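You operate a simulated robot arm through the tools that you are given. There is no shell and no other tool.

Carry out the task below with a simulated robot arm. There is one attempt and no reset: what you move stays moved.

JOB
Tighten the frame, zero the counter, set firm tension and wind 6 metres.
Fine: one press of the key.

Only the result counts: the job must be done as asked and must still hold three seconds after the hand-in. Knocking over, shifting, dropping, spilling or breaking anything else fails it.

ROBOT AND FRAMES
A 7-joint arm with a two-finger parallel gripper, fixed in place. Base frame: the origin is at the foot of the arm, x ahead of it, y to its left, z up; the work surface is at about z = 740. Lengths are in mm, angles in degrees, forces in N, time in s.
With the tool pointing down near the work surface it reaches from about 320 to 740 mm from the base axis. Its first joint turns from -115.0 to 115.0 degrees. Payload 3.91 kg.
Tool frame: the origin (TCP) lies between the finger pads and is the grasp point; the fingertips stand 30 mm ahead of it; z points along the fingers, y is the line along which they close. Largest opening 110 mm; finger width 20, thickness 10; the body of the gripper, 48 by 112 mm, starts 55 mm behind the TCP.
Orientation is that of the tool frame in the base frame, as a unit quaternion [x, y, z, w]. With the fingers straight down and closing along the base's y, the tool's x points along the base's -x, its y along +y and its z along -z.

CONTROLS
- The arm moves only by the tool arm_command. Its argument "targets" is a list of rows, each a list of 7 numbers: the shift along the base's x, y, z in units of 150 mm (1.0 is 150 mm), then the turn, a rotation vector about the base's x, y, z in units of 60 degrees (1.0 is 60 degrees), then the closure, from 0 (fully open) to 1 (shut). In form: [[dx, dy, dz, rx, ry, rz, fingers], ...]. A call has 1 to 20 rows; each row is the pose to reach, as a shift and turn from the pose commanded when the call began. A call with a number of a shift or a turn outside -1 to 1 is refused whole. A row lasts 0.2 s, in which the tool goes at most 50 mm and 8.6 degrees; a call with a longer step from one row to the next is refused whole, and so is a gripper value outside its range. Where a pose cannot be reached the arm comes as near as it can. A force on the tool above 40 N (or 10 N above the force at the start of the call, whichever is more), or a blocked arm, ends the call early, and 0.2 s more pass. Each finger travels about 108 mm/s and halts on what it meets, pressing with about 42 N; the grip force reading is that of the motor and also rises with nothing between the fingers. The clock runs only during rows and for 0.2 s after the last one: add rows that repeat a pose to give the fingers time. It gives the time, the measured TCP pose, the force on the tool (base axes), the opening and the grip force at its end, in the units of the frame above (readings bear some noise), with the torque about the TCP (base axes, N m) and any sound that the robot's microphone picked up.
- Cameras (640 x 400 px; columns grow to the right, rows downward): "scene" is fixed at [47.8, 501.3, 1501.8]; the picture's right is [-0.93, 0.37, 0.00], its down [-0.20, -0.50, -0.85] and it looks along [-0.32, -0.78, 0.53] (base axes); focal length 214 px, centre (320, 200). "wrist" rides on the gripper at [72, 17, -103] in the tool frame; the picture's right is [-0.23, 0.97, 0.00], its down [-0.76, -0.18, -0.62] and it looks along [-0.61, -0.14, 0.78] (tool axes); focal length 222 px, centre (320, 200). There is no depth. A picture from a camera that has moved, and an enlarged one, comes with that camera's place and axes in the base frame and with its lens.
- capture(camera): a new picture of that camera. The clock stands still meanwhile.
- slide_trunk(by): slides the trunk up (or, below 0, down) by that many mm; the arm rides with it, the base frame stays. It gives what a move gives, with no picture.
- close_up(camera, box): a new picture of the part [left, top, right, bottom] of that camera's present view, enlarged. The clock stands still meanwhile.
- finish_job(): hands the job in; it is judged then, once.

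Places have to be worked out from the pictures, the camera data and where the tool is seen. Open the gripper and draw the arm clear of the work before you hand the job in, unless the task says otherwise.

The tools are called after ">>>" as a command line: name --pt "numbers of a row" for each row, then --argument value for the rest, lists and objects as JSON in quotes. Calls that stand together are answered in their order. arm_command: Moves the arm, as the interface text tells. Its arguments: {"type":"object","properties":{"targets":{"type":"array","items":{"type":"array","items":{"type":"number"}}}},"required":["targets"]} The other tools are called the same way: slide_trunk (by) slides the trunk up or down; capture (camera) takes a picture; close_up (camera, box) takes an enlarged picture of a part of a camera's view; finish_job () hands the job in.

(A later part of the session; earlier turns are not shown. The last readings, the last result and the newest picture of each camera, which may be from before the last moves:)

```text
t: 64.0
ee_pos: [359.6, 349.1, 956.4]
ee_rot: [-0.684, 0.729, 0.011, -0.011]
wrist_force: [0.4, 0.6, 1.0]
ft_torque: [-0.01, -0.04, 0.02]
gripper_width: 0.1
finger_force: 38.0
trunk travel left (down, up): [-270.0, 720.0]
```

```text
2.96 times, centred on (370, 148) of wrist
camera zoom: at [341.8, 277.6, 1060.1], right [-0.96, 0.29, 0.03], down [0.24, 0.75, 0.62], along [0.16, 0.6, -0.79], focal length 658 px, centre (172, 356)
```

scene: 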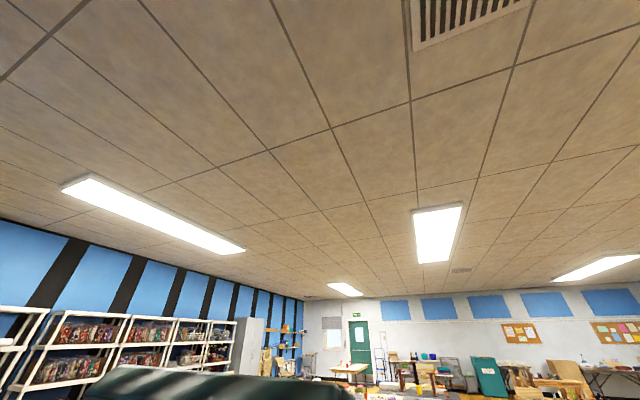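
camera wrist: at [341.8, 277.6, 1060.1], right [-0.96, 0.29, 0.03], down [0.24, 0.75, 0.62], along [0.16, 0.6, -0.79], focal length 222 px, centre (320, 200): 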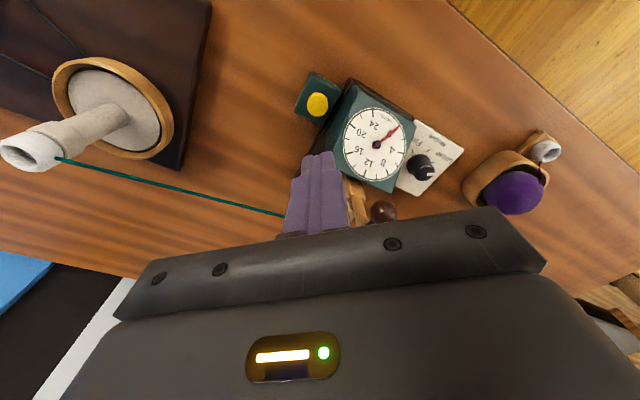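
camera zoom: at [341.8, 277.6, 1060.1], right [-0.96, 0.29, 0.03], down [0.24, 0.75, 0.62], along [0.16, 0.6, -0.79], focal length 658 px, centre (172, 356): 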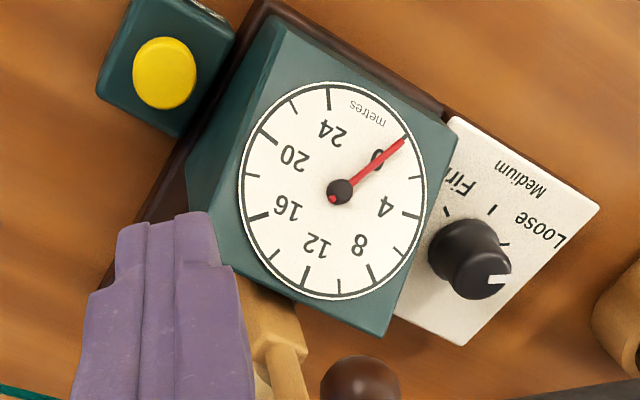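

Counter reads zero. Next the tension knob: I rise, yaw back by about -166°, and move over the knob at (238, 485).

>>> arm_command --pt "0 0 0.27 0 0 0 1" --pt "-0.1 0.1 0.27 0 0 -0.14 1" --pt "-0.2 0.2 0.27 0 0 -0.28 1" --pt "-0.3 0.3 0.27 0 0 -0.42 1" --pt "-0.4 0.4 0.27 0 0 -0.56 1" --pt "-0.5 0.5 0.27 0 0 -0.7 1" --pt "-0.6 0.6 0.27 0 0 -0.84 0.8" --pt "-0.7 0.75 0.27 0 0 -0.92 0.6" --pt "-0.8 0.9 0.27 0 0 -0.92 0.45"

>>> arm_command --pt "0 0 0 0 0 -0.14 0.45" --pt "0 0 0 0 0 -0.28 0.45" --pt "0 0 0 0 0 -0.42 0.45" --pt "0 0 0 0 0 -0.56 0.45" --pt "0 0 0 0 0 -0.7 0.45" --pt "0 0 0 0 0 -0.84 0.45" --pt "0 0 0 0 0 -0.96 0.45"

>>> arm_command --pt "0 0 0 0 0 -0.14 0.45" --pt "0 0 0 0 0 -0.28 0.45" --pt "0 0 0 0 0 -0.42 0.45" --pt "0 0 0 0 0 -0.56 0.45" --pt "0 0 0 0 0 -0.7 0.45" --pt "0 0 0 0 0 -0.84 0.45" --pt "0 0 0 0 0 -0.88 0.45"

>>> capture --camera "wrist"

```text
t: 66.0
ee_pos: [234.7, 449.7, 976.4]
ee_rot: [-0.267, 0.964, 0.015, -0.003]
wrist_force: [0.9, -0.5, 1.2]
ft_torque: [0.02, 0.03, 0.03]
gripper_width: 60.7
finger_force: 0.1
out of reach, approached as far as the arm can: row 1, 2, 3, 4, 5, 6, 7, 8, 9
trunk travel left (down, up): [-270.0, 720.0]
```

```text
t: 67.6
ee_pos: [234.7, 447.4, 977.7]
ee_rot: [0.23, 0.973, 0.015, 0.003]
wrist_force: [0.0, -0.2, 0.4]
ft_torque: [0.0, -0.02, 0.01]
gripper_width: 60.5
finger_force: 0.0
trunk travel left (down, up): [-270.0, 720.0]
```

```text
t: 69.2
ee_pos: [232.6, 447.5, 979.1]
ee_rot: [0.639, 0.769, 0.012, 0.009]
wrist_force: [0.1, 0.5, 0.3]
ft_torque: [-0.01, -0.01, 0.01]
gripper_width: 60.4
finger_force: 0.0
trunk travel left (down, up): [-270.0, 720.0]
```

```text
taken
camera wrist: at [234.3, 519.5, 1082.5], right [1.0, -0.04, 0.03], down [-0.05, -0.79, 0.62], along [0.0, -0.62, -0.79], focal length 222 px, centre (320, 200)
```

wrist: 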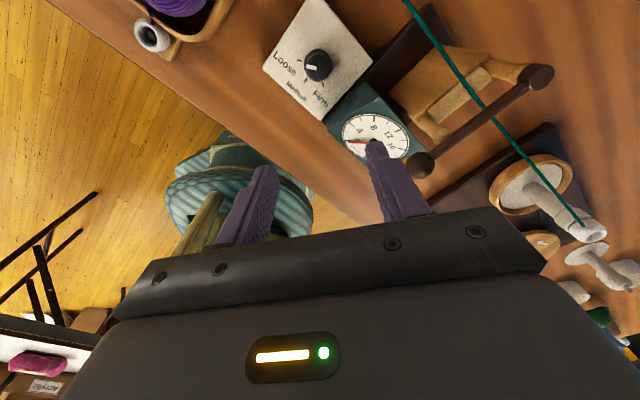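

Knob centre seen at about (240, 485). I move over it and descend to z≈850.

>>> arm_command --pt "0.05 0.25 0 0 0 0 0.45" --pt "0.05 0.25 -0.3 0 0 0 0.45" --pt "0.05 0.25 -0.6 0 0 0 0.45" --pt "0.05 0.25 -0.86 0 0 0 0.45"

>>> capture --camera "wrist"

>>> close_up --camera "wrist" --box '[230, 80, 410, 220]'

```text
t: 70.2
ee_pos: [242.9, 486.3, 850.7]
ee_rot: [0.638, 0.77, 0.011, 0.009]
wrist_force: [0.2, 0.2, 0.6]
ft_torque: [-0.02, 0.0, -0.01]
gripper_width: 60.7
finger_force: 0.1
out of reach, approached as far as the arm can: row 1
trunk travel left (down, up): [-270.0, 720.0]
```

```text
taken
camera wrist: at [242.6, 558.8, 954.2], right [1.0, -0.04, 0.03], down [-0.05, -0.79, 0.62], along [0.0, -0.62, -0.79], focal length 222 px, centre (320, 200)
```

wrist: 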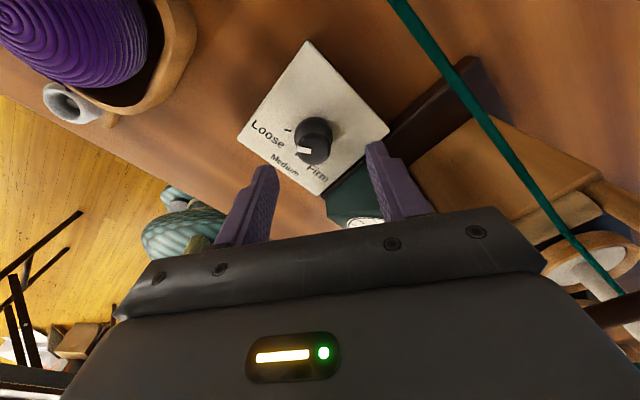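

```text
2.86 times, centred on (320, 150) of wrist
camera zoom: at [242.6, 558.8, 954.2], right [1.0, -0.04, 0.03], down [-0.05, -0.79, 0.62], along [0.0, -0.62, -0.79], focal length 635 px, centre (320, 343)
```

zoom: 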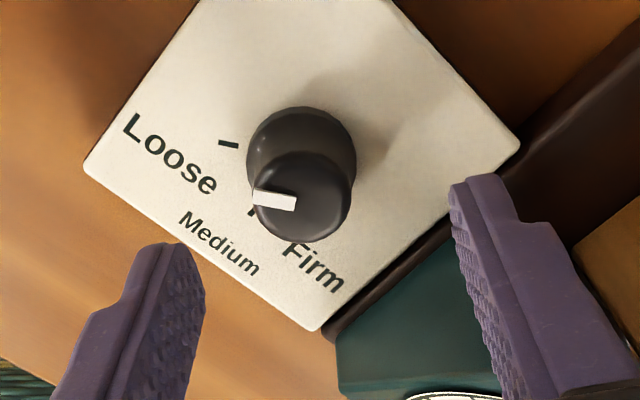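

Knob axis ≈ (239.5, 481), plate z≈759, knob top ≈784. I descend to TCP z≈800 and close on the knob.

>>> arm_command --pt "-0.02 -0.035 -0.12 0 0 0 0.45" --pt "-0.02 -0.035 -0.24 0 0 0 0.45" --pt "-0.02 -0.035 -0.3 0 0 0 0.45" --pt "-0.02 -0.035 -0.335 0 0 0 0.45"

>>> capture --camera "wrist"

>>> close_up --camera "wrist" --box '[230, 80, 410, 220]'

```text
t: 71.2
ee_pos: [240.8, 480.1, 800.8]
ee_rot: [0.638, 0.77, 0.012, 0.008]
wrist_force: [-0.3, -0.7, 0.2]
ft_torque: [0.01, 0.01, -0.02]
gripper_width: 60.6
finger_force: 0.1
trunk travel left (down, up): [-270.0, 720.0]
```

```text
taken
camera wrist: at [240.3, 552.4, 903.7], right [1.0, -0.04, 0.03], down [-0.05, -0.79, 0.62], along [0.0, -0.62, -0.79], focal length 222 px, centre (320, 200)
```

wrist: 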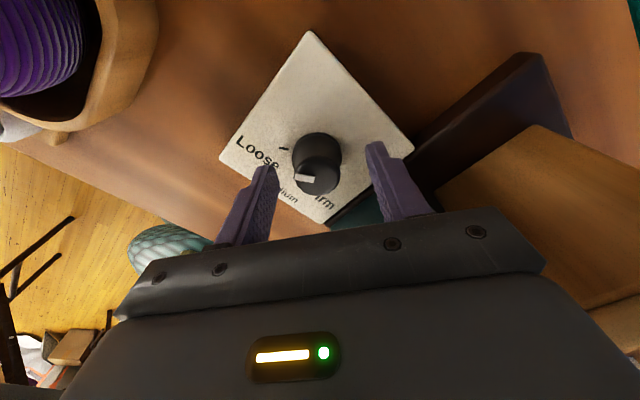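

```text
2.86 times, centred on (320, 150) of wrist
camera zoom: at [240.3, 552.4, 903.7], right [1.0, -0.04, 0.03], down [-0.05, -0.79, 0.62], along [0.0, -0.62, -0.79], focal length 635 px, centre (320, 343)
```

zoom: 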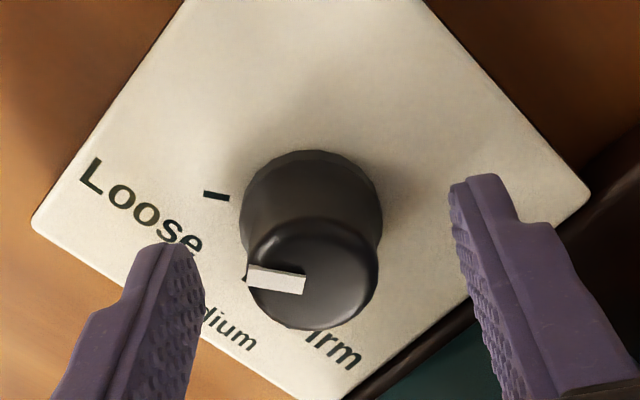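

The knob is well between the tips (2 mm off in x). I close on it.

>>> arm_command --pt "-0.012 0 0 0 0 0 0.5" --pt "-0.012 0 0 0 0 0 0.6" --pt "-0.012 0 0 0 0 0 0.68" --pt "-0.012 0 0 0 0 0 0.8" --pt "-0.012 0 0 0 0 0 0.8"

>>> close_up --camera "wrist" --box '[230, 80, 410, 220]'

```text
t: 72.4
ee_pos: [237.7, 480.1, 798.8]
ee_rot: [0.638, 0.77, 0.012, 0.009]
wrist_force: [1.5, 0.5, -0.2]
ft_torque: [0.11, -0.08, 0.0]
gripper_width: 32.0
finger_force: 44.5
trunk travel left (down, up): [-270.0, 720.0]
```

```text
2.86 times, centred on (320, 150) of wrist
camera zoom: at [238.7, 552.6, 903.6], right [1.0, -0.04, 0.03], down [-0.05, -0.79, 0.62], along [0.0, -0.62, -0.79], focal length 635 px, centre (320, 343)
```

zoom: 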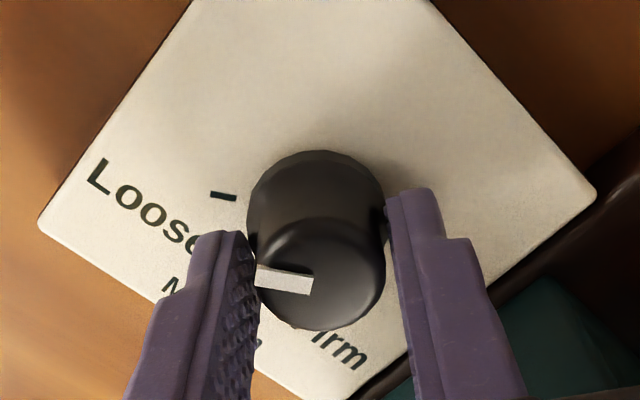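

Gripped at 32 mm with little side force. I turn +57° about z, slowly.

>>> arm_command --pt "0 0 0 0 0 0.12 0.8" --pt "0 0 0 0 0 0.24 0.8" --pt "0 0 0 0 0 0.36 0.8" --pt "0 0 0 0 0 0.48 0.8" --pt "0 0 0 0 0 0.6 0.8" --pt "0 0 0 0 0 0.72 0.8" --pt "0 0 0 0 0 0.84 0.8" --pt "0 0 0 0 0 0.96 0.8"

>>> close_up --camera "wrist" --box '[230, 80, 410, 220]'

```text
t: 74.2
ee_pos: [240.5, 480.7, 798.5]
ee_rot: [0.188, 0.982, 0.018, 0.003]
wrist_force: [32.9, 16.8, 15.9]
ft_torque: [0.7, -0.18, -0.07]
gripper_width: 31.9
finger_force: 44.9
trunk travel left (down, up): [-270.0, 720.0]
```

```text
2.86 times, centred on (320, 150) of wrist
camera zoom: at [178.4, 518.7, 903.6], right [0.57, 0.82, 0.03], down [0.63, -0.47, 0.62], along [0.52, -0.33, -0.79], focal length 635 px, centre (320, 343)
```

zoom: 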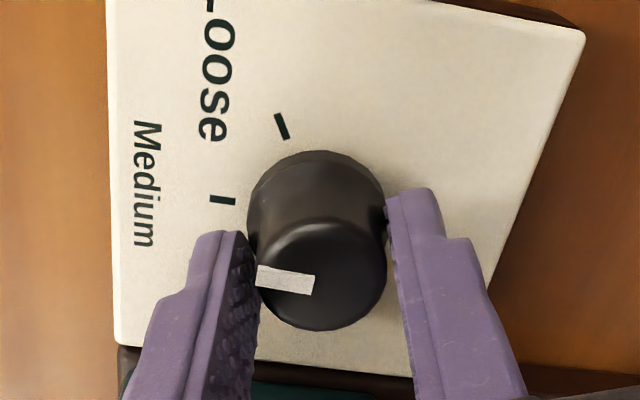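

The knob turned with the hand to Medium, but side force built up (33 N in x). I shift the command ~2 mm to relieve it before continuing.

>>> arm_command --pt "0.008 0.004 0.003 0 0 0 0.8" --pt "0.016 0.008 0.006 0 0 0 0.8"

```text
t: 74.8
ee_pos: [239.7, 480.6, 800.1]
ee_rot: [0.188, 0.982, 0.012, 0.003]
wrist_force: [25.0, 3.1, 8.7]
ft_torque: [0.31, -0.95, -0.04]
gripper_width: 31.9
finger_force: 44.5
trunk travel left (down, up): [-270.0, 720.0]
```

Still 25 N in x; I shift a little more.

>>> arm_command --pt "0.012 0.0 0.003 0 0 0 0.8" --pt "0.025 0.001 0.005 0 0 0 0.8" --pt "0.035 0.001 0.005 0 0 0 0.8"

```text
t: 75.6
ee_pos: [241.0, 481.5, 800.0]
ee_rot: [0.185, 0.983, 0.01, 0.0]
wrist_force: [-8.7, -8.6, -12.4]
ft_torque: [-0.49, -0.38, 0.02]
gripper_width: 31.7
finger_force: 45.4
trunk travel left (down, up): [-270.0, 720.0]
```

Forces small now. I continue turning another 30°.

>>> arm_command --pt "-0.008 -0.004 -0.006 0 0 0.12 0.8" --pt "-0.008 -0.004 -0.006 0 0 0.24 0.8" --pt "-0.008 -0.004 -0.006 0 0 0.36 0.8" --pt "-0.008 -0.004 -0.006 0 0 0.48 0.8"

```text
t: 76.6
ee_pos: [241.4, 482.0, 801.1]
ee_rot: [-0.065, 0.998, 0.014, -0.002]
wrist_force: [-14.9, 1.6, -14.6]
ft_torque: [-0.08, 0.78, 0.02]
gripper_width: 31.7
finger_force: 45.1
trunk travel left (down, up): [-270.0, 720.0]
```

On to Firm: another 33°, easing x and z slightly.

>>> arm_command --pt "-0.012 0 -0.006 0 0 0.12 0.8" --pt "-0.014 0 -0.006 0 0 0.24 0.8" --pt "-0.014 0 -0.006 0 0 0.36 0.8" --pt "-0.014 0 -0.006 0 0 0.48 0.8" --pt "-0.014 0 -0.006 0 0 0.553 0.8"

>>> close_up --camera "wrist" --box '[230, 80, 410, 220]'

```text
t: 77.8
ee_pos: [240.9, 482.3, 800.4]
ee_rot: [-0.345, 0.938, 0.015, -0.004]
wrist_force: [0.0, 26.6, 10.9]
ft_torque: [0.66, 0.1, -0.15]
gripper_width: 31.7
finger_force: 44.6
trunk travel left (down, up): [-270.0, 720.0]
```

```text
2.86 times, centred on (320, 150) of wrist
camera zoom: at [177.0, 445.3, 904.2], right [-0.46, 0.89, 0.03], down [0.71, 0.34, 0.62], along [0.54, 0.31, -0.78], focal length 635 px, centre (320, 343)
```

zoom: 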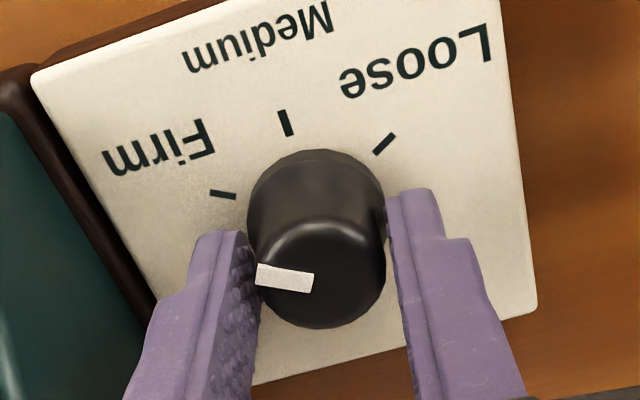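

The pointer now stands to the Firm tick just as it stood to Loose before. I relieve the side force, open and rise.

>>> arm_command --pt "0 0.01 0.003 0 0 0 0.8" --pt "0 0.018 0.004 0 0 0 0.8"

>>> arm_command --pt "0 0 0 0 0 0 0.6" --pt "0 0 0 0 0 0 0.4" --pt "0 0 0 0 0 0 0.4" --pt "0 0 0.2 0 0 0 0.4" --pt "0 0 0.4 0 0 0 0.4" --pt "0 0 0.7 0 0 0 0.4" --pt "0 0 0.9 0 0 0 0.4"

>>> capture --camera "wrist"

>>> close_up --camera "wrist" --box '[230, 0, 430, 150]'

```text
t: 78.4
ee_pos: [240.5, 483.8, 801.5]
ee_rot: [-0.344, 0.939, 0.013, -0.004]
wrist_force: [1.2, 10.0, 9.0]
ft_torque: [1.03, -0.93, 0.01]
gripper_width: 31.6
finger_force: 45.2
trunk travel left (down, up): [-270.0, 720.0]
```

```text
t: 80.0
ee_pos: [240.5, 483.6, 935.4]
ee_rot: [-0.345, 0.938, 0.014, -0.006]
wrist_force: [0.6, 0.1, 0.3]
ft_torque: [0.0, 0.01, 0.04]
gripper_width: 66.0
finger_force: 0.0
trunk travel left (down, up): [-270.0, 720.0]
```

```text
taken
camera wrist: at [176.5, 446.2, 1039.6], right [-0.46, 0.89, 0.03], down [0.71, 0.34, 0.62], along [0.54, 0.3, -0.79], focal length 222 px, centre (320, 200)
```

wrist: 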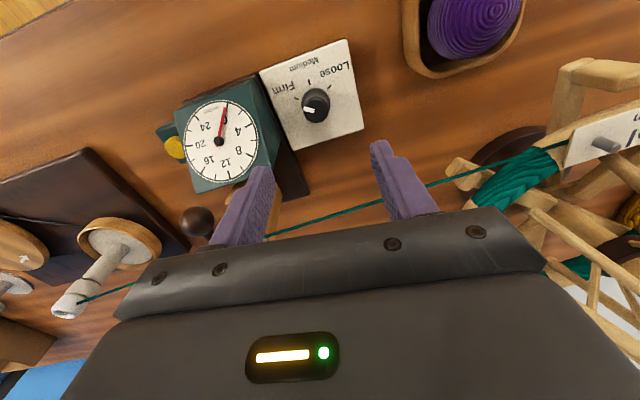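

```text
2.67 times, centred on (330, 75) of wrist
camera zoom: at [176.5, 446.2, 1039.6], right [-0.46, 0.89, 0.03], down [0.71, 0.34, 0.62], along [0.54, 0.3, -0.79], focal length 592 px, centre (293, 533)
```

zoom: 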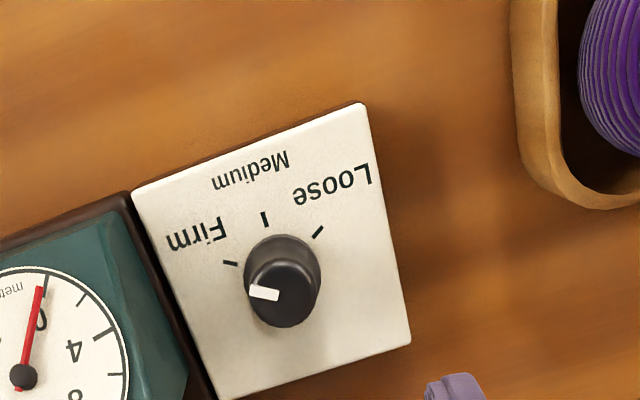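

Tension is at Firm and the dial at 0. Now the crank: I rise to z≈975 and travel around the lever towards the crank at roughly (670, 105), turning the camera to look along +x.

>>> arm_command --pt "0 0 0.27 0 0 0 0.4" --pt "0 -0.25 0.27 0 0 -0.13 0.4" --pt "0.05 -0.5 0.27 0 0 -0.26 0.4" --pt "0.15 -0.75 0.27 0 0 -0.39 0.4" --pt "0.3 -1 0.27 0 0 -0.52 0.4" --pt "0.5 -1 0.27 0 0 -0.65 0.4" --pt "0.75 -1 0.27 0 0 -0.68 0.4"

>>> arm_command --pt "0.15 -0.25 0 0 0 0 0.4" --pt "0.3 -0.5 0 0 0 0 0.4" --pt "0.45 -0.75 0 0 0 0 0.4" --pt "0.6 -1 0 0 0 0 0.4"

>>> capture --camera "wrist"

```text
t: 81.6
ee_pos: [352.8, 332.8, 976.3]
ee_rot: [0.003, 1.0, 0.015, -0.001]
wrist_force: [-0.3, -0.2, 0.5]
ft_torque: [0.02, -0.04, 0.03]
gripper_width: 66.0
finger_force: 0.1
out of reach, approached as far as the arm can: row 1
trunk travel left (down, up): [-270.0, 720.0]
```

```text
t: 82.6
ee_pos: [443.1, 182.8, 976.2]
ee_rot: [0.005, 1.0, 0.015, -0.001]
wrist_force: [0.5, 0.6, 0.0]
ft_torque: [0.0, -0.05, 0.0]
gripper_width: 65.7
finger_force: 0.2
trunk travel left (down, up): [-270.0, 720.0]
```

```text
taken
camera wrist: at [370.7, 196.0, 1080.1], right [0.24, 0.97, 0.03], down [0.76, -0.2, 0.62], along [0.6, -0.12, -0.79], focal length 222 px, centre (320, 200)
```

wrist: 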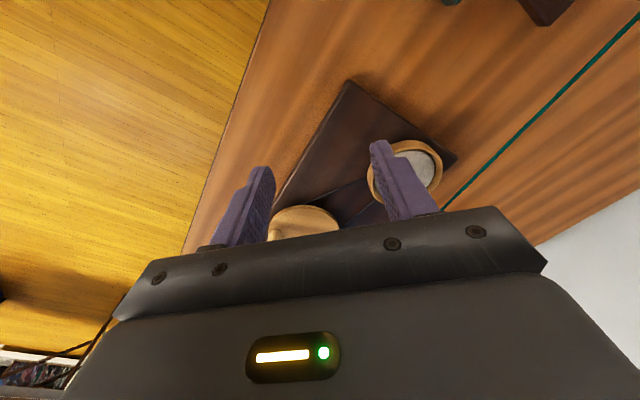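

The crank disc is just ahead, hidden by the gripper; I move further out above it.

>>> arm_command --pt "0.25 -0.1 0 0 0 0 0.4" --pt "0.5 -0.2 0 0 0 0 0.4" --pt "0.75 -0.3 0 0 0 0 0.4" --pt "1 -0.4 0 0 0 0 0.4"

>>> capture --camera "wrist"

```text
t: 83.6
ee_pos: [541.1, 132.8, 958.5]
ee_rot: [0.003, 1.0, 0.014, 0.0]
wrist_force: [-0.4, -0.3, 0.6]
ft_torque: [0.0, -0.01, -0.02]
gripper_width: 65.9
finger_force: 0.1
out of reach, approached as far as the arm can: row 2, 3, 4
trunk travel left (down, up): [-270.0, 720.0]
```

```text
taken
camera wrist: at [468.6, 145.2, 1062.1], right [0.23, 0.97, 0.03], down [0.76, -0.2, 0.62], along [0.61, -0.12, -0.79], focal length 222 px, centre (320, 200)
```

wrist: 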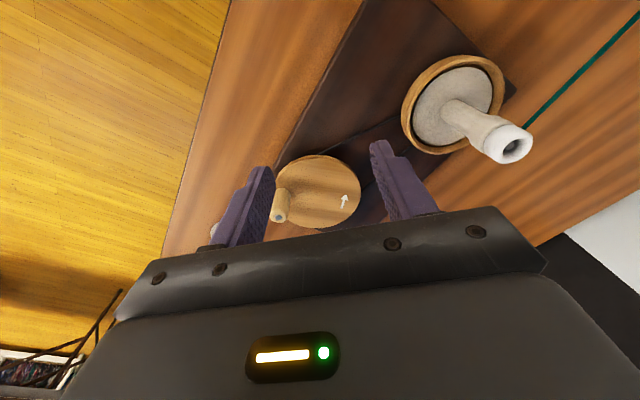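

The disc, its arrow and the handle peg are visible. I enlarge it.

>>> close_up --camera "wrist" --box '[240, 140, 400, 240]'

>>> close_up --camera "wrist" --box '[380, 40, 540, 180]'

```text
4.00 times, centred on (320, 190) of wrist
camera zoom: at [468.6, 145.2, 1062.1], right [0.23, 0.97, 0.03], down [0.76, -0.2, 0.62], along [0.61, -0.12, -0.79], focal length 888 px, centre (320, 240)
```

zoom: 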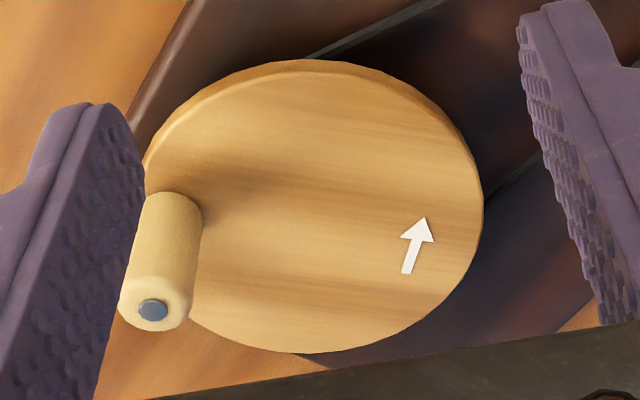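

```text
2.86 times, centred on (460, 110) of wrist
camera zoom: at [468.6, 145.2, 1062.1], right [0.23, 0.97, 0.03], down [0.76, -0.2, 0.62], along [0.61, -0.12, -0.79], focal length 635 px, centre (-80, 457)
```

zoom: 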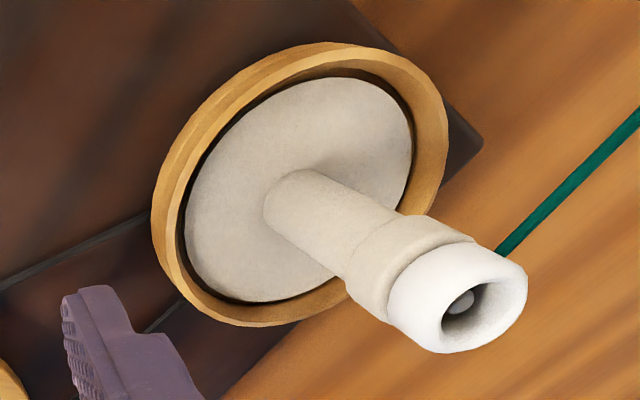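

The peg (≈21 mm thick) stands at roughly (655, 52), disc centre ≈ (667, 105). I lower the trunk 90 mm for reach and a second view.

>>> slide_trunk --by -90

>>> capture --camera "wrist"

>>> close_up --camera "wrist" --box '[240, 140, 400, 240]'

```text
t: 84.8
ee_pos: [539.8, 130.4, 869.4]
ee_rot: [0.004, 1.0, 0.015, -0.001]
wrist_force: [0.0, 0.6, 0.2]
ft_torque: [0.0, -0.04, 0.02]
gripper_width: 66.1
finger_force: 0.1
trunk travel left (down, up): [-180.0, 810.0]
```

```text
taken
camera wrist: at [469.1, 144.5, 972.0], right [0.24, 0.97, 0.03], down [0.76, -0.2, 0.62], along [0.6, -0.12, -0.79], focal length 222 px, centre (320, 200)
```

wrist: 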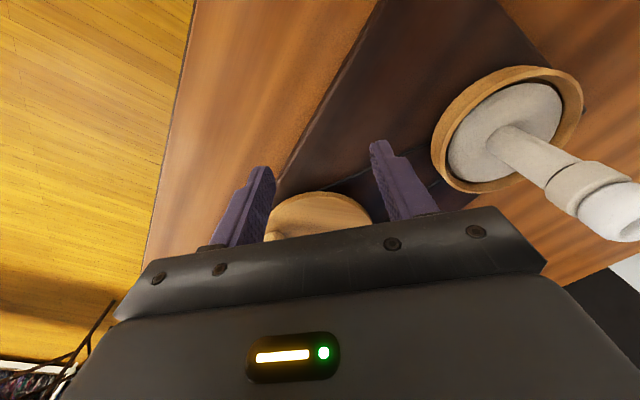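

```text
4.00 times, centred on (320, 190) of wrist
camera zoom: at [469.1, 144.5, 972.0], right [0.24, 0.97, 0.03], down [0.76, -0.2, 0.62], along [0.6, -0.12, -0.79], focal length 888 px, centre (320, 240)
```

zoom: 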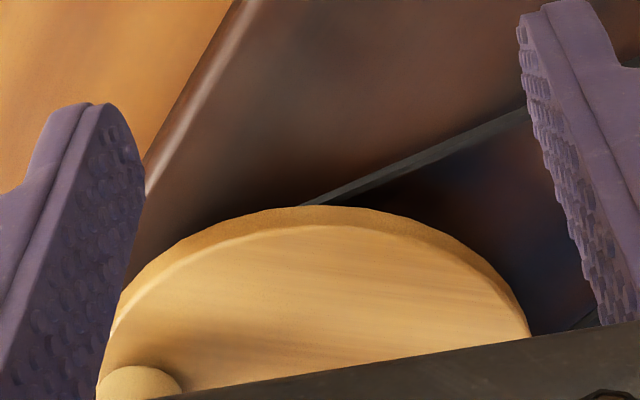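

I move out further, keeping the tips above the peg top.

>>> arm_command --pt "0.1 -0.05 0.1 0 0 0 0.3" --pt "0.3 -0.1 0.1 0 0 0 0.3" --pt "0.5 -0.2 0.1 0 0 0 0.3" --pt "0.6 -0.3 0.1 0 0 0 0.3"

>>> capture --camera "wrist"

>>> close_up --camera "wrist" --box '[220, 110, 420, 235]'

```text
t: 85.8
ee_pos: [559.3, 115.3, 862.4]
ee_rot: [0.004, 1.0, 0.015, 0.001]
wrist_force: [0.1, -0.7, 0.6]
ft_torque: [0.0, 0.0, -0.01]
gripper_width: 77.1
finger_force: 0.0
out of reach, approached as far as the arm can: row 1, 2, 3, 4
trunk travel left (down, up): [-180.0, 810.0]
```

```text
taken
camera wrist: at [485.9, 129.1, 966.2], right [0.24, 0.97, 0.03], down [0.76, -0.2, 0.62], along [0.61, -0.12, -0.79], focal length 222 px, centre (320, 200)
```

wrist: 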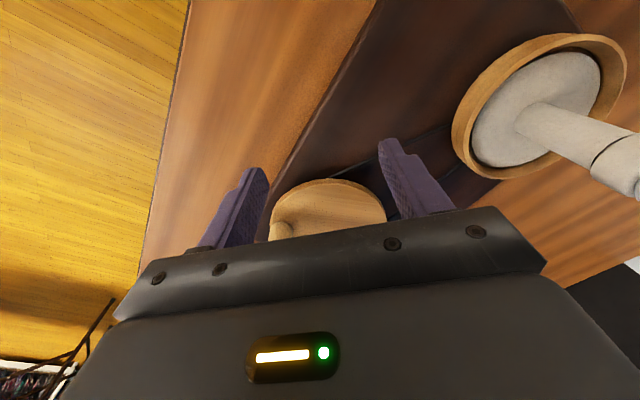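

```text
3.20 times, centred on (320, 172) of wrist
camera zoom: at [485.9, 129.1, 966.2], right [0.24, 0.97, 0.03], down [0.76, -0.2, 0.62], along [0.61, -0.12, -0.79], focal length 711 px, centre (320, 288)
```

zoom: 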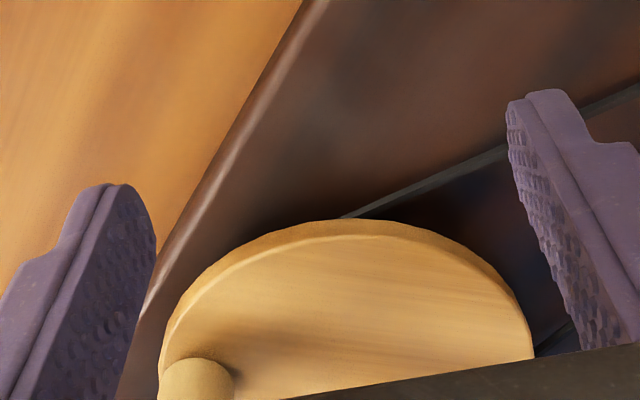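

Reach is limited because the arm works too high relative to its shoulder; raising the trunk 150 mm and lowering the arm should extend it.

>>> slide_trunk --by 150

>>> arm_command --pt "0.05 -0.02 -0.2 0 0 0 0.3" --pt "0.1 -0.05 -0.4 0 0 0 0.3" --pt "0.2 -0.1 -0.6 0 0 0 0.3" --pt "0.3 -0.13 -0.75 0 0 0 0.3" --pt "0.4 -0.15 -0.82 0 0 0 0.3"

>>> capture --camera "wrist"

>>> close_up --camera "wrist" --box '[220, 110, 420, 235]'

```text
t: 87.6
ee_pos: [559.1, 116.0, 1011.9]
ee_rot: [0.005, 1.0, 0.015, 0.001]
wrist_force: [-0.6, 1.1, -0.2]
ft_torque: [-0.01, -0.03, 0.01]
gripper_width: 77.1
finger_force: 0.0
trunk travel left (down, up): [-330.0, 660.0]
```

```text
t: 88.8
ee_pos: [618.9, 94.0, 889.9]
ee_rot: [0.004, 1.0, 0.015, 0.001]
wrist_force: [-0.2, 0.3, 0.0]
ft_torque: [0.01, 0.01, 0.01]
gripper_width: 76.8
finger_force: 0.0
trunk travel left (down, up): [-330.0, 660.0]
```

```text
taken
camera wrist: at [546.7, 106.2, 993.3], right [0.24, 0.97, 0.03], down [0.76, -0.2, 0.62], along [0.61, -0.12, -0.79], focal length 222 px, centre (320, 200)
```

wrist: 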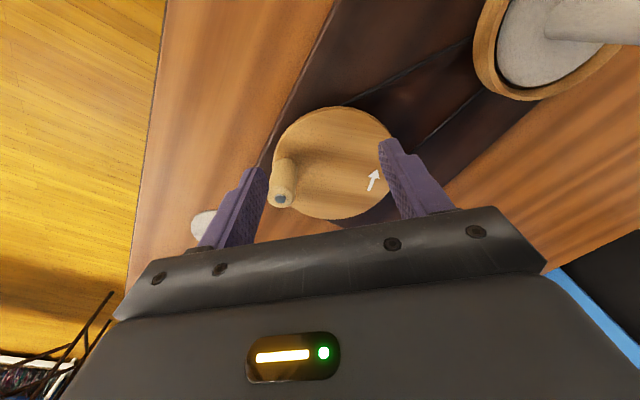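

```text
3.20 times, centred on (320, 172) of wrist
camera zoom: at [546.7, 106.2, 993.3], right [0.24, 0.97, 0.03], down [0.76, -0.2, 0.62], along [0.61, -0.12, -0.79], focal length 711 px, centre (320, 288)
```

zoom: 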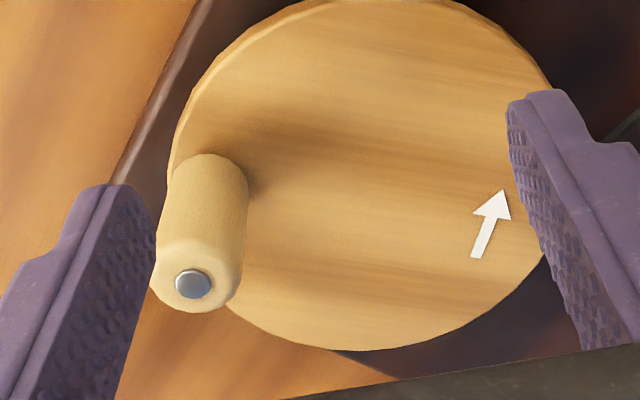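

Triangulated: peg top at (660, 48, 833), disc surface z≈782, disc centre ≈ (666, 102), crank radius ≈55; the arrow means anticlockwise from above. I move over the peg and descend around it.

>>> arm_command --pt "0.14 -0.15 0 0 0 0 0.45" --pt "0.273 -0.307 0 0 0 0 0.45" --pt "0.273 -0.307 -0.15 0 0 0 0.45"

>>> capture --camera "wrist"

```text
t: 89.6
ee_pos: [658.3, 44.8, 866.8]
ee_rot: [0.005, 1.0, 0.015, 0.0]
wrist_force: [-0.3, 0.3, -0.5]
ft_torque: [-0.01, 0.01, -0.01]
gripper_width: 60.5
finger_force: 0.1
trunk travel left (down, up): [-330.0, 660.0]
```

```text
taken
camera wrist: at [586.2, 58.2, 971.0], right [0.24, 0.97, 0.03], down [0.76, -0.2, 0.62], along [0.61, -0.12, -0.79], focal length 222 px, centre (320, 200)
```

wrist: 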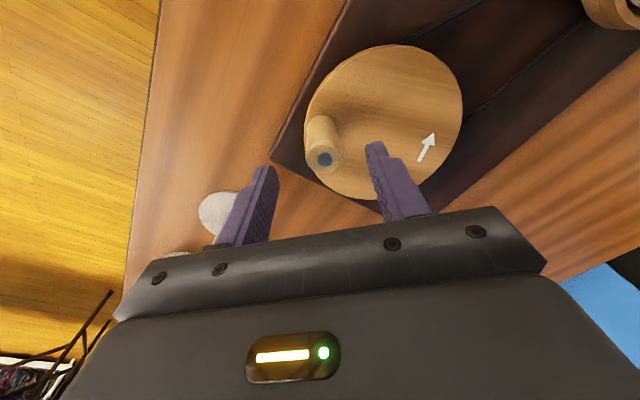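

Peg axis at (659, 48.5), centre at (664, 102), radius ≈53.5. I descend around the peg and close.

>>> arm_command --pt "0.005 0.025 -0.1 0 0 0 0.45" --pt "0.005 0.025 -0.2 0 0 0 0.45" --pt "0.005 0.025 -0.305 0 0 0 0.45" --pt "0.005 0.025 -0.305 0 0 0 0.6" --pt "0.005 0.025 -0.305 0 0 0 0.75" --pt "0.005 0.025 -0.305 0 0 0 0.9" --pt "0.005 0.025 -0.305 0 0 0 0.9"

>>> capture --camera "wrist"

```text
t: 91.2
ee_pos: [657.6, 49.3, 820.9]
ee_rot: [0.004, 1.0, 0.014, 0.001]
wrist_force: [-1.0, -1.5, -1.0]
ft_torque: [-2.4, -0.39, -0.01]
gripper_width: 26.0
finger_force: 45.0
trunk travel left (down, up): [-330.0, 660.0]
```

```text
taken
camera wrist: at [587.7, 63.2, 923.6], right [0.24, 0.97, 0.03], down [0.76, -0.2, 0.62], along [0.61, -0.12, -0.79], focal length 222 px, centre (320, 200)
```

wrist: 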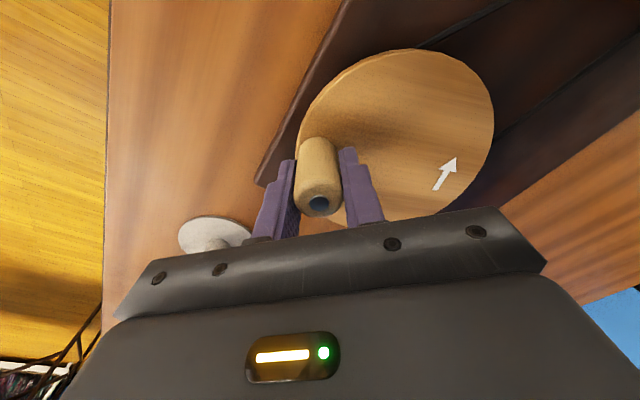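

Gripped at 26 mm, the peg aligned with the TCP. I try the first 30° of the anticlockwise arc and check the forces.

>>> arm_command --pt "0.0306 -0.0013 0 0 0 0 0.9" --pt "0.0612 -0.0021 0 0 0 0 0.9" --pt "0.0918 0.001 0 0 0 0 0.9" --pt "0.1223 0.0065 0 0 0 0 0.9" --pt "0.152 0.0148 0 0 0 0 0.9" --pt "0.181 0.0255 0 0 0 0 0.9"

```text
t: 92.6
ee_pos: [687.2, 43.6, 820.2]
ee_rot: [0.011, 1.0, 0.006, 0.001]
wrist_force: [-0.7, -7.3, -1.6]
ft_torque: [-2.04, -0.3, 0.0]
gripper_width: 25.4
finger_force: 45.9
trunk travel left (down, up): [-330.0, 660.0]
stopped in row 6: the force on the tool passed its limit at 40 N (the readings are from after the stop); the commanded pose is now the measured one
```

The force limit tripped and the hand ended at (687, 43.6), not on the expected arc. I look at the peg.

>>> capture --camera "wrist"

>>> close_up --camera "wrist" --box '[220, 30, 500, 240]'

```text
taken
camera wrist: at [614.6, 60.6, 923.2], right [0.25, 0.97, 0.01], down [0.76, -0.2, 0.62], along [0.61, -0.15, -0.78], focal length 222 px, centre (320, 200)
```

wrist: 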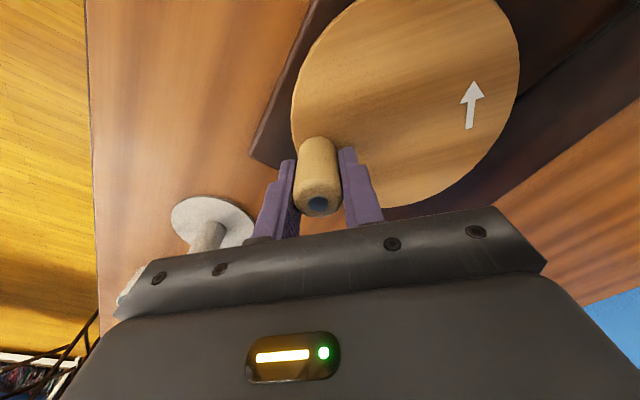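

```text
1.90 times, centred on (360, 135) of wrist
camera zoom: at [614.6, 60.6, 923.2], right [0.25, 0.97, 0.01], down [0.76, -0.2, 0.62], along [0.61, -0.15, -0.78], focal length 423 px, centre (244, 324)
```

zoom: 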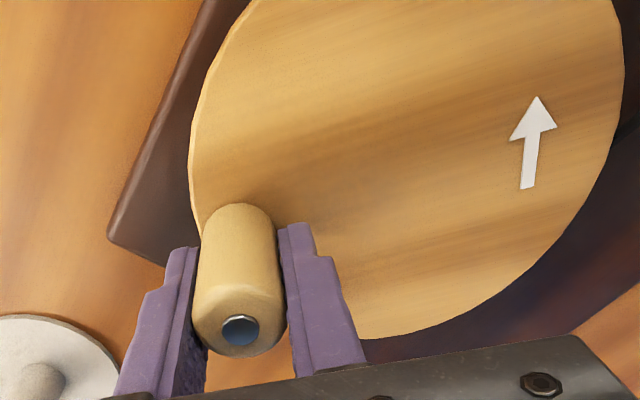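

The peg and arrow did turn ~25°, but the hand ended several mm off the arc. I release, rise and take a picture from exactly the earlier viewpoint to re-measure the centre and check nothing shifted.

>>> arm_command --pt "0 0 0 0 0 0 0.7" --pt "0 0 0 0 0 0 0.45" --pt "0 0 0 0 0 0 0.45" --pt "0 0 0.15 0 0 0 0.45" --pt "0 0 0.31 0 0 0 0.45" --pt "-0.19 0.008 0.31 0 0 0 0.45"

>>> capture --camera "wrist"

```text
t: 94.0
ee_pos: [659.3, 46.4, 866.2]
ee_rot: [0.009, 1.0, 0.009, 0.0]
wrist_force: [0.7, 0.0, -0.8]
ft_torque: [-0.05, 0.03, 0.01]
gripper_width: 60.7
finger_force: 0.2
out of reach, approached as far as the arm can: row 5
trunk travel left (down, up): [-330.0, 660.0]
```

```text
taken
camera wrist: at [587.2, 62.7, 970.2], right [0.24, 0.97, 0.02], down [0.76, -0.2, 0.62], along [0.6, -0.14, -0.78], focal length 222 px, centre (320, 200)
```

wrist: 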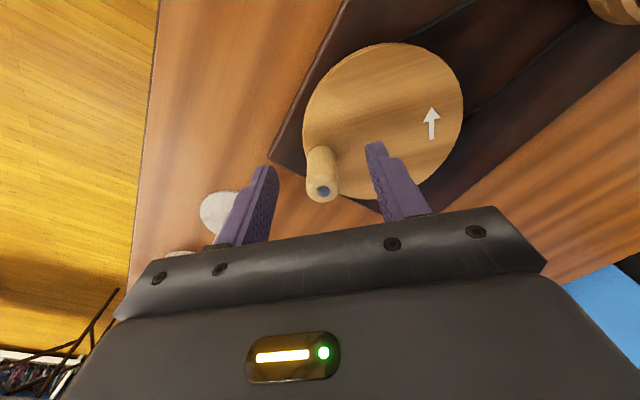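

No shift of the machine is visible, but the arc fits a centre further out (x≈684) than I assumed. I zoom in for a better fit of the disc.

>>> close_up --camera "wrist" --box '[280, 30, 480, 210]'

```text
2.22 times, centred on (380, 120) of wrist
camera zoom: at [587.2, 62.7, 970.2], right [0.24, 0.97, 0.02], down [0.76, -0.2, 0.62], along [0.6, -0.14, -0.78], focal length 494 px, centre (187, 378)
```

zoom: 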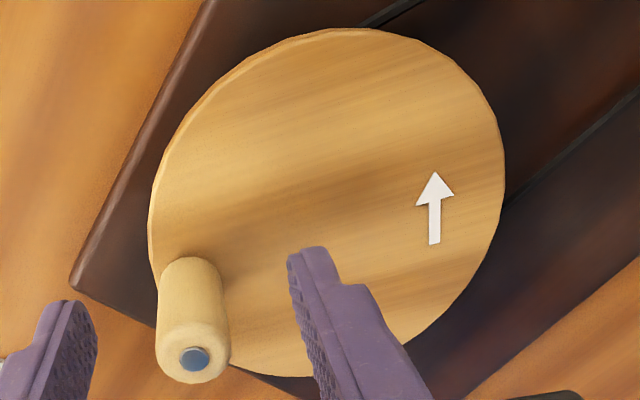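

The proper circle fit (perspective-corrected) gives disc centre (683.8, 101.3) and crank radius 58, matching both peg positions. The farthest point is ~749 mm out, so I raise the trunk 130 mm (arm correspondingly lower) and test the reach above the peg circle.

>>> slide_trunk --by 130

>>> arm_command --pt "0 0.05 -0.2 0 0 0 0.45" --pt "0.1 0.1 -0.4 0 0 0 0.45" --pt "0.2 0.2 -0.6 0 0 0 0.45" --pt "0.3 0.3 -0.75 0 0 0 0.45" --pt "0.4 0.36 -0.82 0 0 0 0.45" --pt "0.55 0.36 -0.82 0 0 0 0.45"

```text
t: 95.6
ee_pos: [659.1, 46.6, 997.4]
ee_rot: [0.008, 1.0, 0.008, 0.0]
wrist_force: [-0.7, -0.7, -0.7]
ft_torque: [0.01, 0.02, -0.03]
gripper_width: 60.6
finger_force: 0.1
trunk travel left (down, up): [-460.0, 530.0]
```

```text
t: 97.0
ee_pos: [728.2, 103.2, 870.1]
ee_rot: [0.009, 1.0, 0.009, 0.002]
wrist_force: [-0.4, -0.5, 0.1]
ft_torque: [0.01, -0.02, -0.03]
gripper_width: 60.5
finger_force: 0.1
out of reach, approached as far as the arm can: row 6
trunk travel left (down, up): [-460.0, 530.0]
```

Reach at z=870 ends at x≈728. I tilt the tool 15° outward (in the plane of the pads) and test again.

>>> arm_command --pt "0 0 0 0 -0.12 0 0.45" --pt "0 0 0 0 -0.25 0 0.45" --pt "0.1 0 0 0 -0.25 0 0.45" --pt "0.12 0 -0.1 0 -0.25 0 0.45"

>>> capture --camera "wrist"

```text
t: 98.0
ee_pos: [745.3, 104.1, 856.7]
ee_rot: [0.008, 0.991, 0.01, 0.131]
wrist_force: [-0.8, 0.8, 0.5]
ft_torque: [-0.01, -0.01, -0.04]
gripper_width: 60.6
finger_force: 0.1
trunk travel left (down, up): [-460.0, 530.0]
```

```text
taken
camera wrist: at [648.7, 119.1, 937.4], right [0.23, 0.97, 0.08], down [0.57, -0.2, 0.8], along [0.79, -0.14, -0.6], focal length 222 px, centre (320, 200)
```

wrist: 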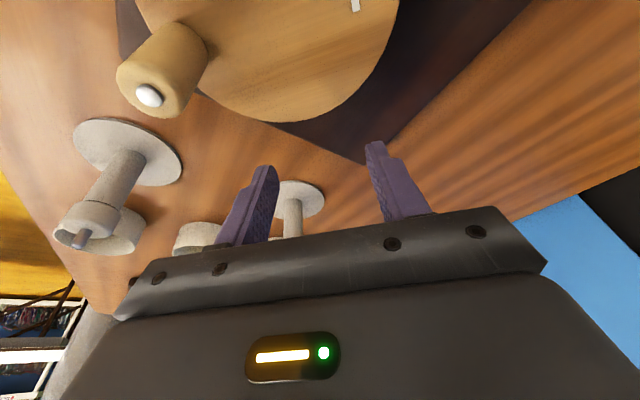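

Reach is fine with the 15° tilt. I go back over the peg (687, 43.6) and descend around it.

>>> arm_command --pt "-0.13 -0.13 0.12 0 0 0 0.45" --pt "-0.26 -0.27 0.12 0 0 0 0.45" --pt "-0.387 -0.403 0.12 0 0 0 0.45"

>>> capture --camera "wrist"

```text
t: 98.8
ee_pos: [686.5, 41.3, 874.7]
ee_rot: [0.008, 0.991, 0.01, 0.132]
wrist_force: [-0.3, 1.4, 0.9]
ft_torque: [-0.02, 0.01, -0.02]
gripper_width: 60.6
finger_force: 0.0
trunk travel left (down, up): [-460.0, 530.0]
```

```text
taken
camera wrist: at [589.8, 56.6, 956.7], right [0.23, 0.97, 0.08], down [0.57, -0.2, 0.8], along [0.79, -0.14, -0.6], focal length 222 px, centre (320, 200)
```

wrist: 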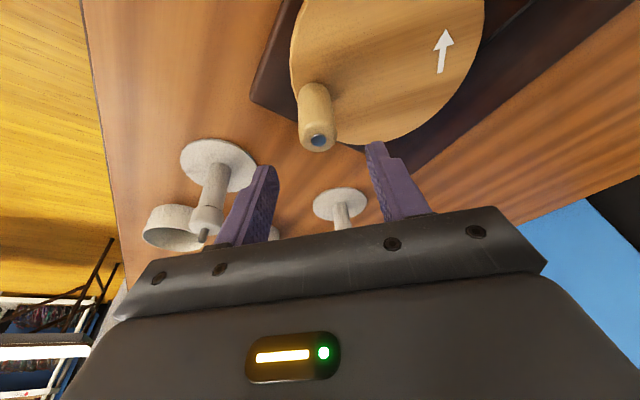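

Peg still at (686, 43). I descend and grip.

>>> arm_command --pt "0 0.01 -0.13 0 0 0 0.45" --pt "0 0.01 -0.26 0 0 0 0.45" --pt "0 0.01 -0.38 0 0 0 0.45" --pt "0 0.01 -0.38 0 0 0 0.6" --pt "0 0.01 -0.38 0 0 0 0.72" --pt "0 0.01 -0.38 0 0 0 0.82" --pt "0 0.01 -0.38 0 0 0 0.82"

>>> capture --camera "wrist"

```text
t: 100.4
ee_pos: [685.9, 45.6, 818.4]
ee_rot: [0.006, 0.991, 0.009, 0.132]
wrist_force: [-0.4, 7.3, -2.5]
ft_torque: [-2.46, -0.42, 0.01]
gripper_width: 26.1
finger_force: 45.1
trunk travel left (down, up): [-460.0, 530.0]
```

```text
taken
camera wrist: at [589.6, 59.7, 898.8], right [0.23, 0.97, 0.08], down [0.57, -0.2, 0.8], along [0.79, -0.14, -0.6], focal length 222 px, centre (320, 200)
```

wrist: 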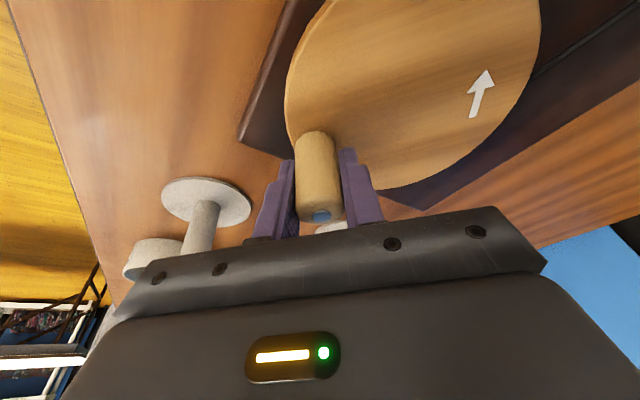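

Gripped again. I try 60° of arc about the corrected centre.

>>> arm_command --pt "0.0798 0.0126 0 0 0 0 0.82" --pt "0.1553 0.0416 0 0 0 0 0.82" --pt "0.2231 0.0857 0 0 0 0 0.82" --pt "0.2803 0.1428 0 0 0 0 0.82" --pt "0.3243 0.2106 0 0 0 0 0.82"

>>> capture --camera "wrist"

```text
t: 101.6
ee_pos: [733.7, 77.4, 817.8]
ee_rot: [0.007, 0.991, 0.009, 0.13]
wrist_force: [-23.5, 10.8, -4.8]
ft_torque: [-2.24, -0.11, -0.03]
gripper_width: 26.2
finger_force: 44.8
trunk travel left (down, up): [-460.0, 530.0]
```

```text
taken
camera wrist: at [638.0, 93.7, 899.2], right [0.23, 0.97, 0.08], down [0.57, -0.2, 0.79], along [0.79, -0.14, -0.6], focal length 222 px, centre (320, 200)
```

wrist: 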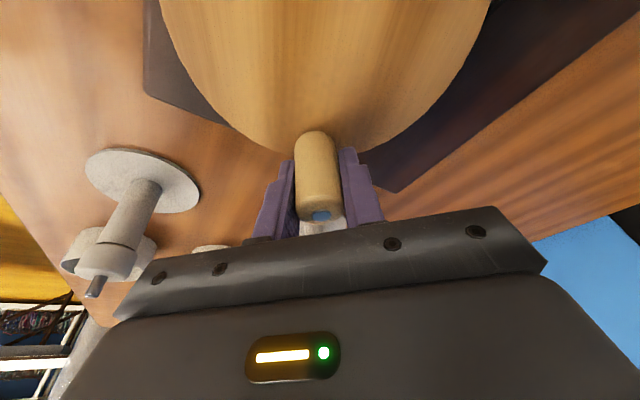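

The crank turns easily; the residual force is only radial. A refit gives centre (681.2, 102.5), r = 58. I continue another 90°.

>>> arm_command --pt "0.0173 0.11 0 0 0 0 0.82" --pt "0.0227 0.2107 0 0 0 0 0.82" --pt "0.002 0.31 0 0 0 0 0.82" --pt "-0.0433 0.4 0 0 0 0 0.82" --pt "-0.1113 0.4747 0 0 0 0 0.82" --pt "-0.1953 0.53 0 0 0 0 0.82"

```text
t: 103.0
ee_pos: [705.9, 150.0, 817.7]
ee_rot: [0.009, 0.991, 0.006, 0.13]
wrist_force: [-12.7, -28.1, -12.3]
ft_torque: [-2.35, -0.36, 0.17]
gripper_width: 25.5
finger_force: 44.9
trunk travel left (down, up): [-460.0, 530.0]
```

Refit with this point: centre (683.2, 100), r ≈ 55.3. I go on for 216° more (this brings the total to about 400°).

>>> arm_command --pt "-0.1167 0.0067 0 0 0 0 0.82" --pt "-0.232 0.0013 0 0 0 0 0.82" --pt "-0.34 -0.04 0 0 0 0 0.82" --pt "-0.43 -0.112 0 0 0 0 0.82" --pt "-0.4933 -0.208 0 0 0 0 0.82" --pt "-0.524 -0.3193 0 0 0 0 0.82" --pt "-0.5187 -0.4347 0 0 0 0 0.82" --pt "-0.4773 -0.5427 0 0 0 0 0.82" --pt "-0.4053 -0.6327 0 0 0 0 0.82" --pt "-0.3093 -0.696 0 0 0 0 0.82" --pt "-0.198 -0.7267 0 0 0 0 0.82" --pt "-0.0827 -0.7213 0 0 0 0 0.82"

>>> capture --camera "wrist"

```text
t: 105.6
ee_pos: [693.9, 46.1, 817.6]
ee_rot: [0.007, 0.991, 0.008, 0.132]
wrist_force: [1.4, -8.6, -6.6]
ft_torque: [-2.51, 0.14, 0.03]
gripper_width: 25.7
finger_force: 45.1
trunk travel left (down, up): [-460.0, 530.0]
```

```text
taken
camera wrist: at [597.8, 61.0, 899.1], right [0.23, 0.97, 0.08], down [0.57, -0.2, 0.8], along [0.79, -0.14, -0.6], focal length 222 px, centre (320, 200)
```

wrist: 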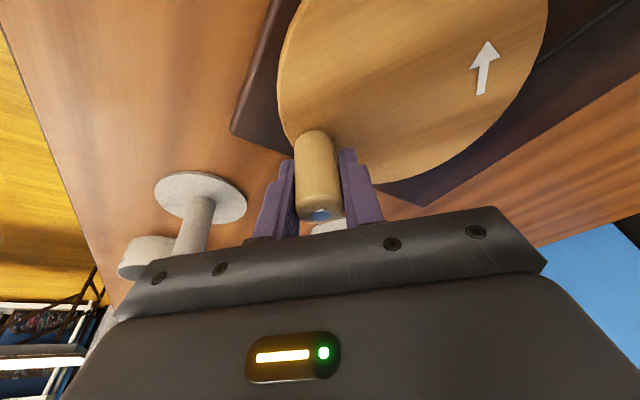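

A clean arc: the peg is at θ≈282° after about 398° of turning. I release and go back to read the counter.

>>> arm_command --pt "0 0 0 0 0 0 0.6" --pt "0 0 0 0 0 0 0.4" --pt "0 0 0 0 0 0 0.4" --pt "0 0 0.2 0 0 0 0.4" --pt "0 0 0.4 0 0 0 0.4" --pt "-0.3 0.1 0.5 0 0 0 0.4" --pt "-0.6 0.2 0.6 0 0 0 0.4" --pt "-0.85 0.3 0.7 0 0.1 0 0.4" --pt "-1 0.4 0.8 0 0.2 0 0.4"

>>> arm_command --pt "-0.25 0.15 0.05 0 0.05 0 0.4" --pt "-0.5 0.3 0.1 0 0.05 0 0.4" --pt "-0.75 0.45 0.1 0 0.05 0 0.4" --pt "-1 0.6 0.1 0 0.05 0 0.4"

>>> capture --camera "wrist"

```text
t: 107.6
ee_pos: [543.5, 105.0, 938.0]
ee_rot: [0.009, 1.0, 0.008, 0.027]
wrist_force: [0.3, 0.0, 0.8]
ft_torque: [0.01, -0.05, 0.0]
gripper_width: 65.9
finger_force: 0.1
trunk travel left (down, up): [-460.0, 530.0]
```

```text
t: 108.6
ee_pos: [393.6, 198.0, 953.1]
ee_rot: [0.009, 1.0, 0.008, 0.001]
wrist_force: [0.2, 1.6, 0.1]
ft_torque: [0.0, 0.03, -0.01]
gripper_width: 65.8
finger_force: 0.1
trunk travel left (down, up): [-460.0, 530.0]
```

```text
taken
camera wrist: at [321.4, 213.8, 1057.5], right [0.24, 0.97, 0.02], down [0.76, -0.2, 0.62], along [0.61, -0.14, -0.78], focal length 222 px, centre (320, 200)
```

wrist: 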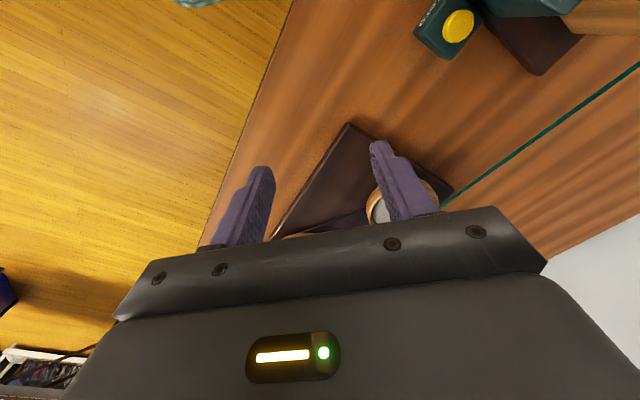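

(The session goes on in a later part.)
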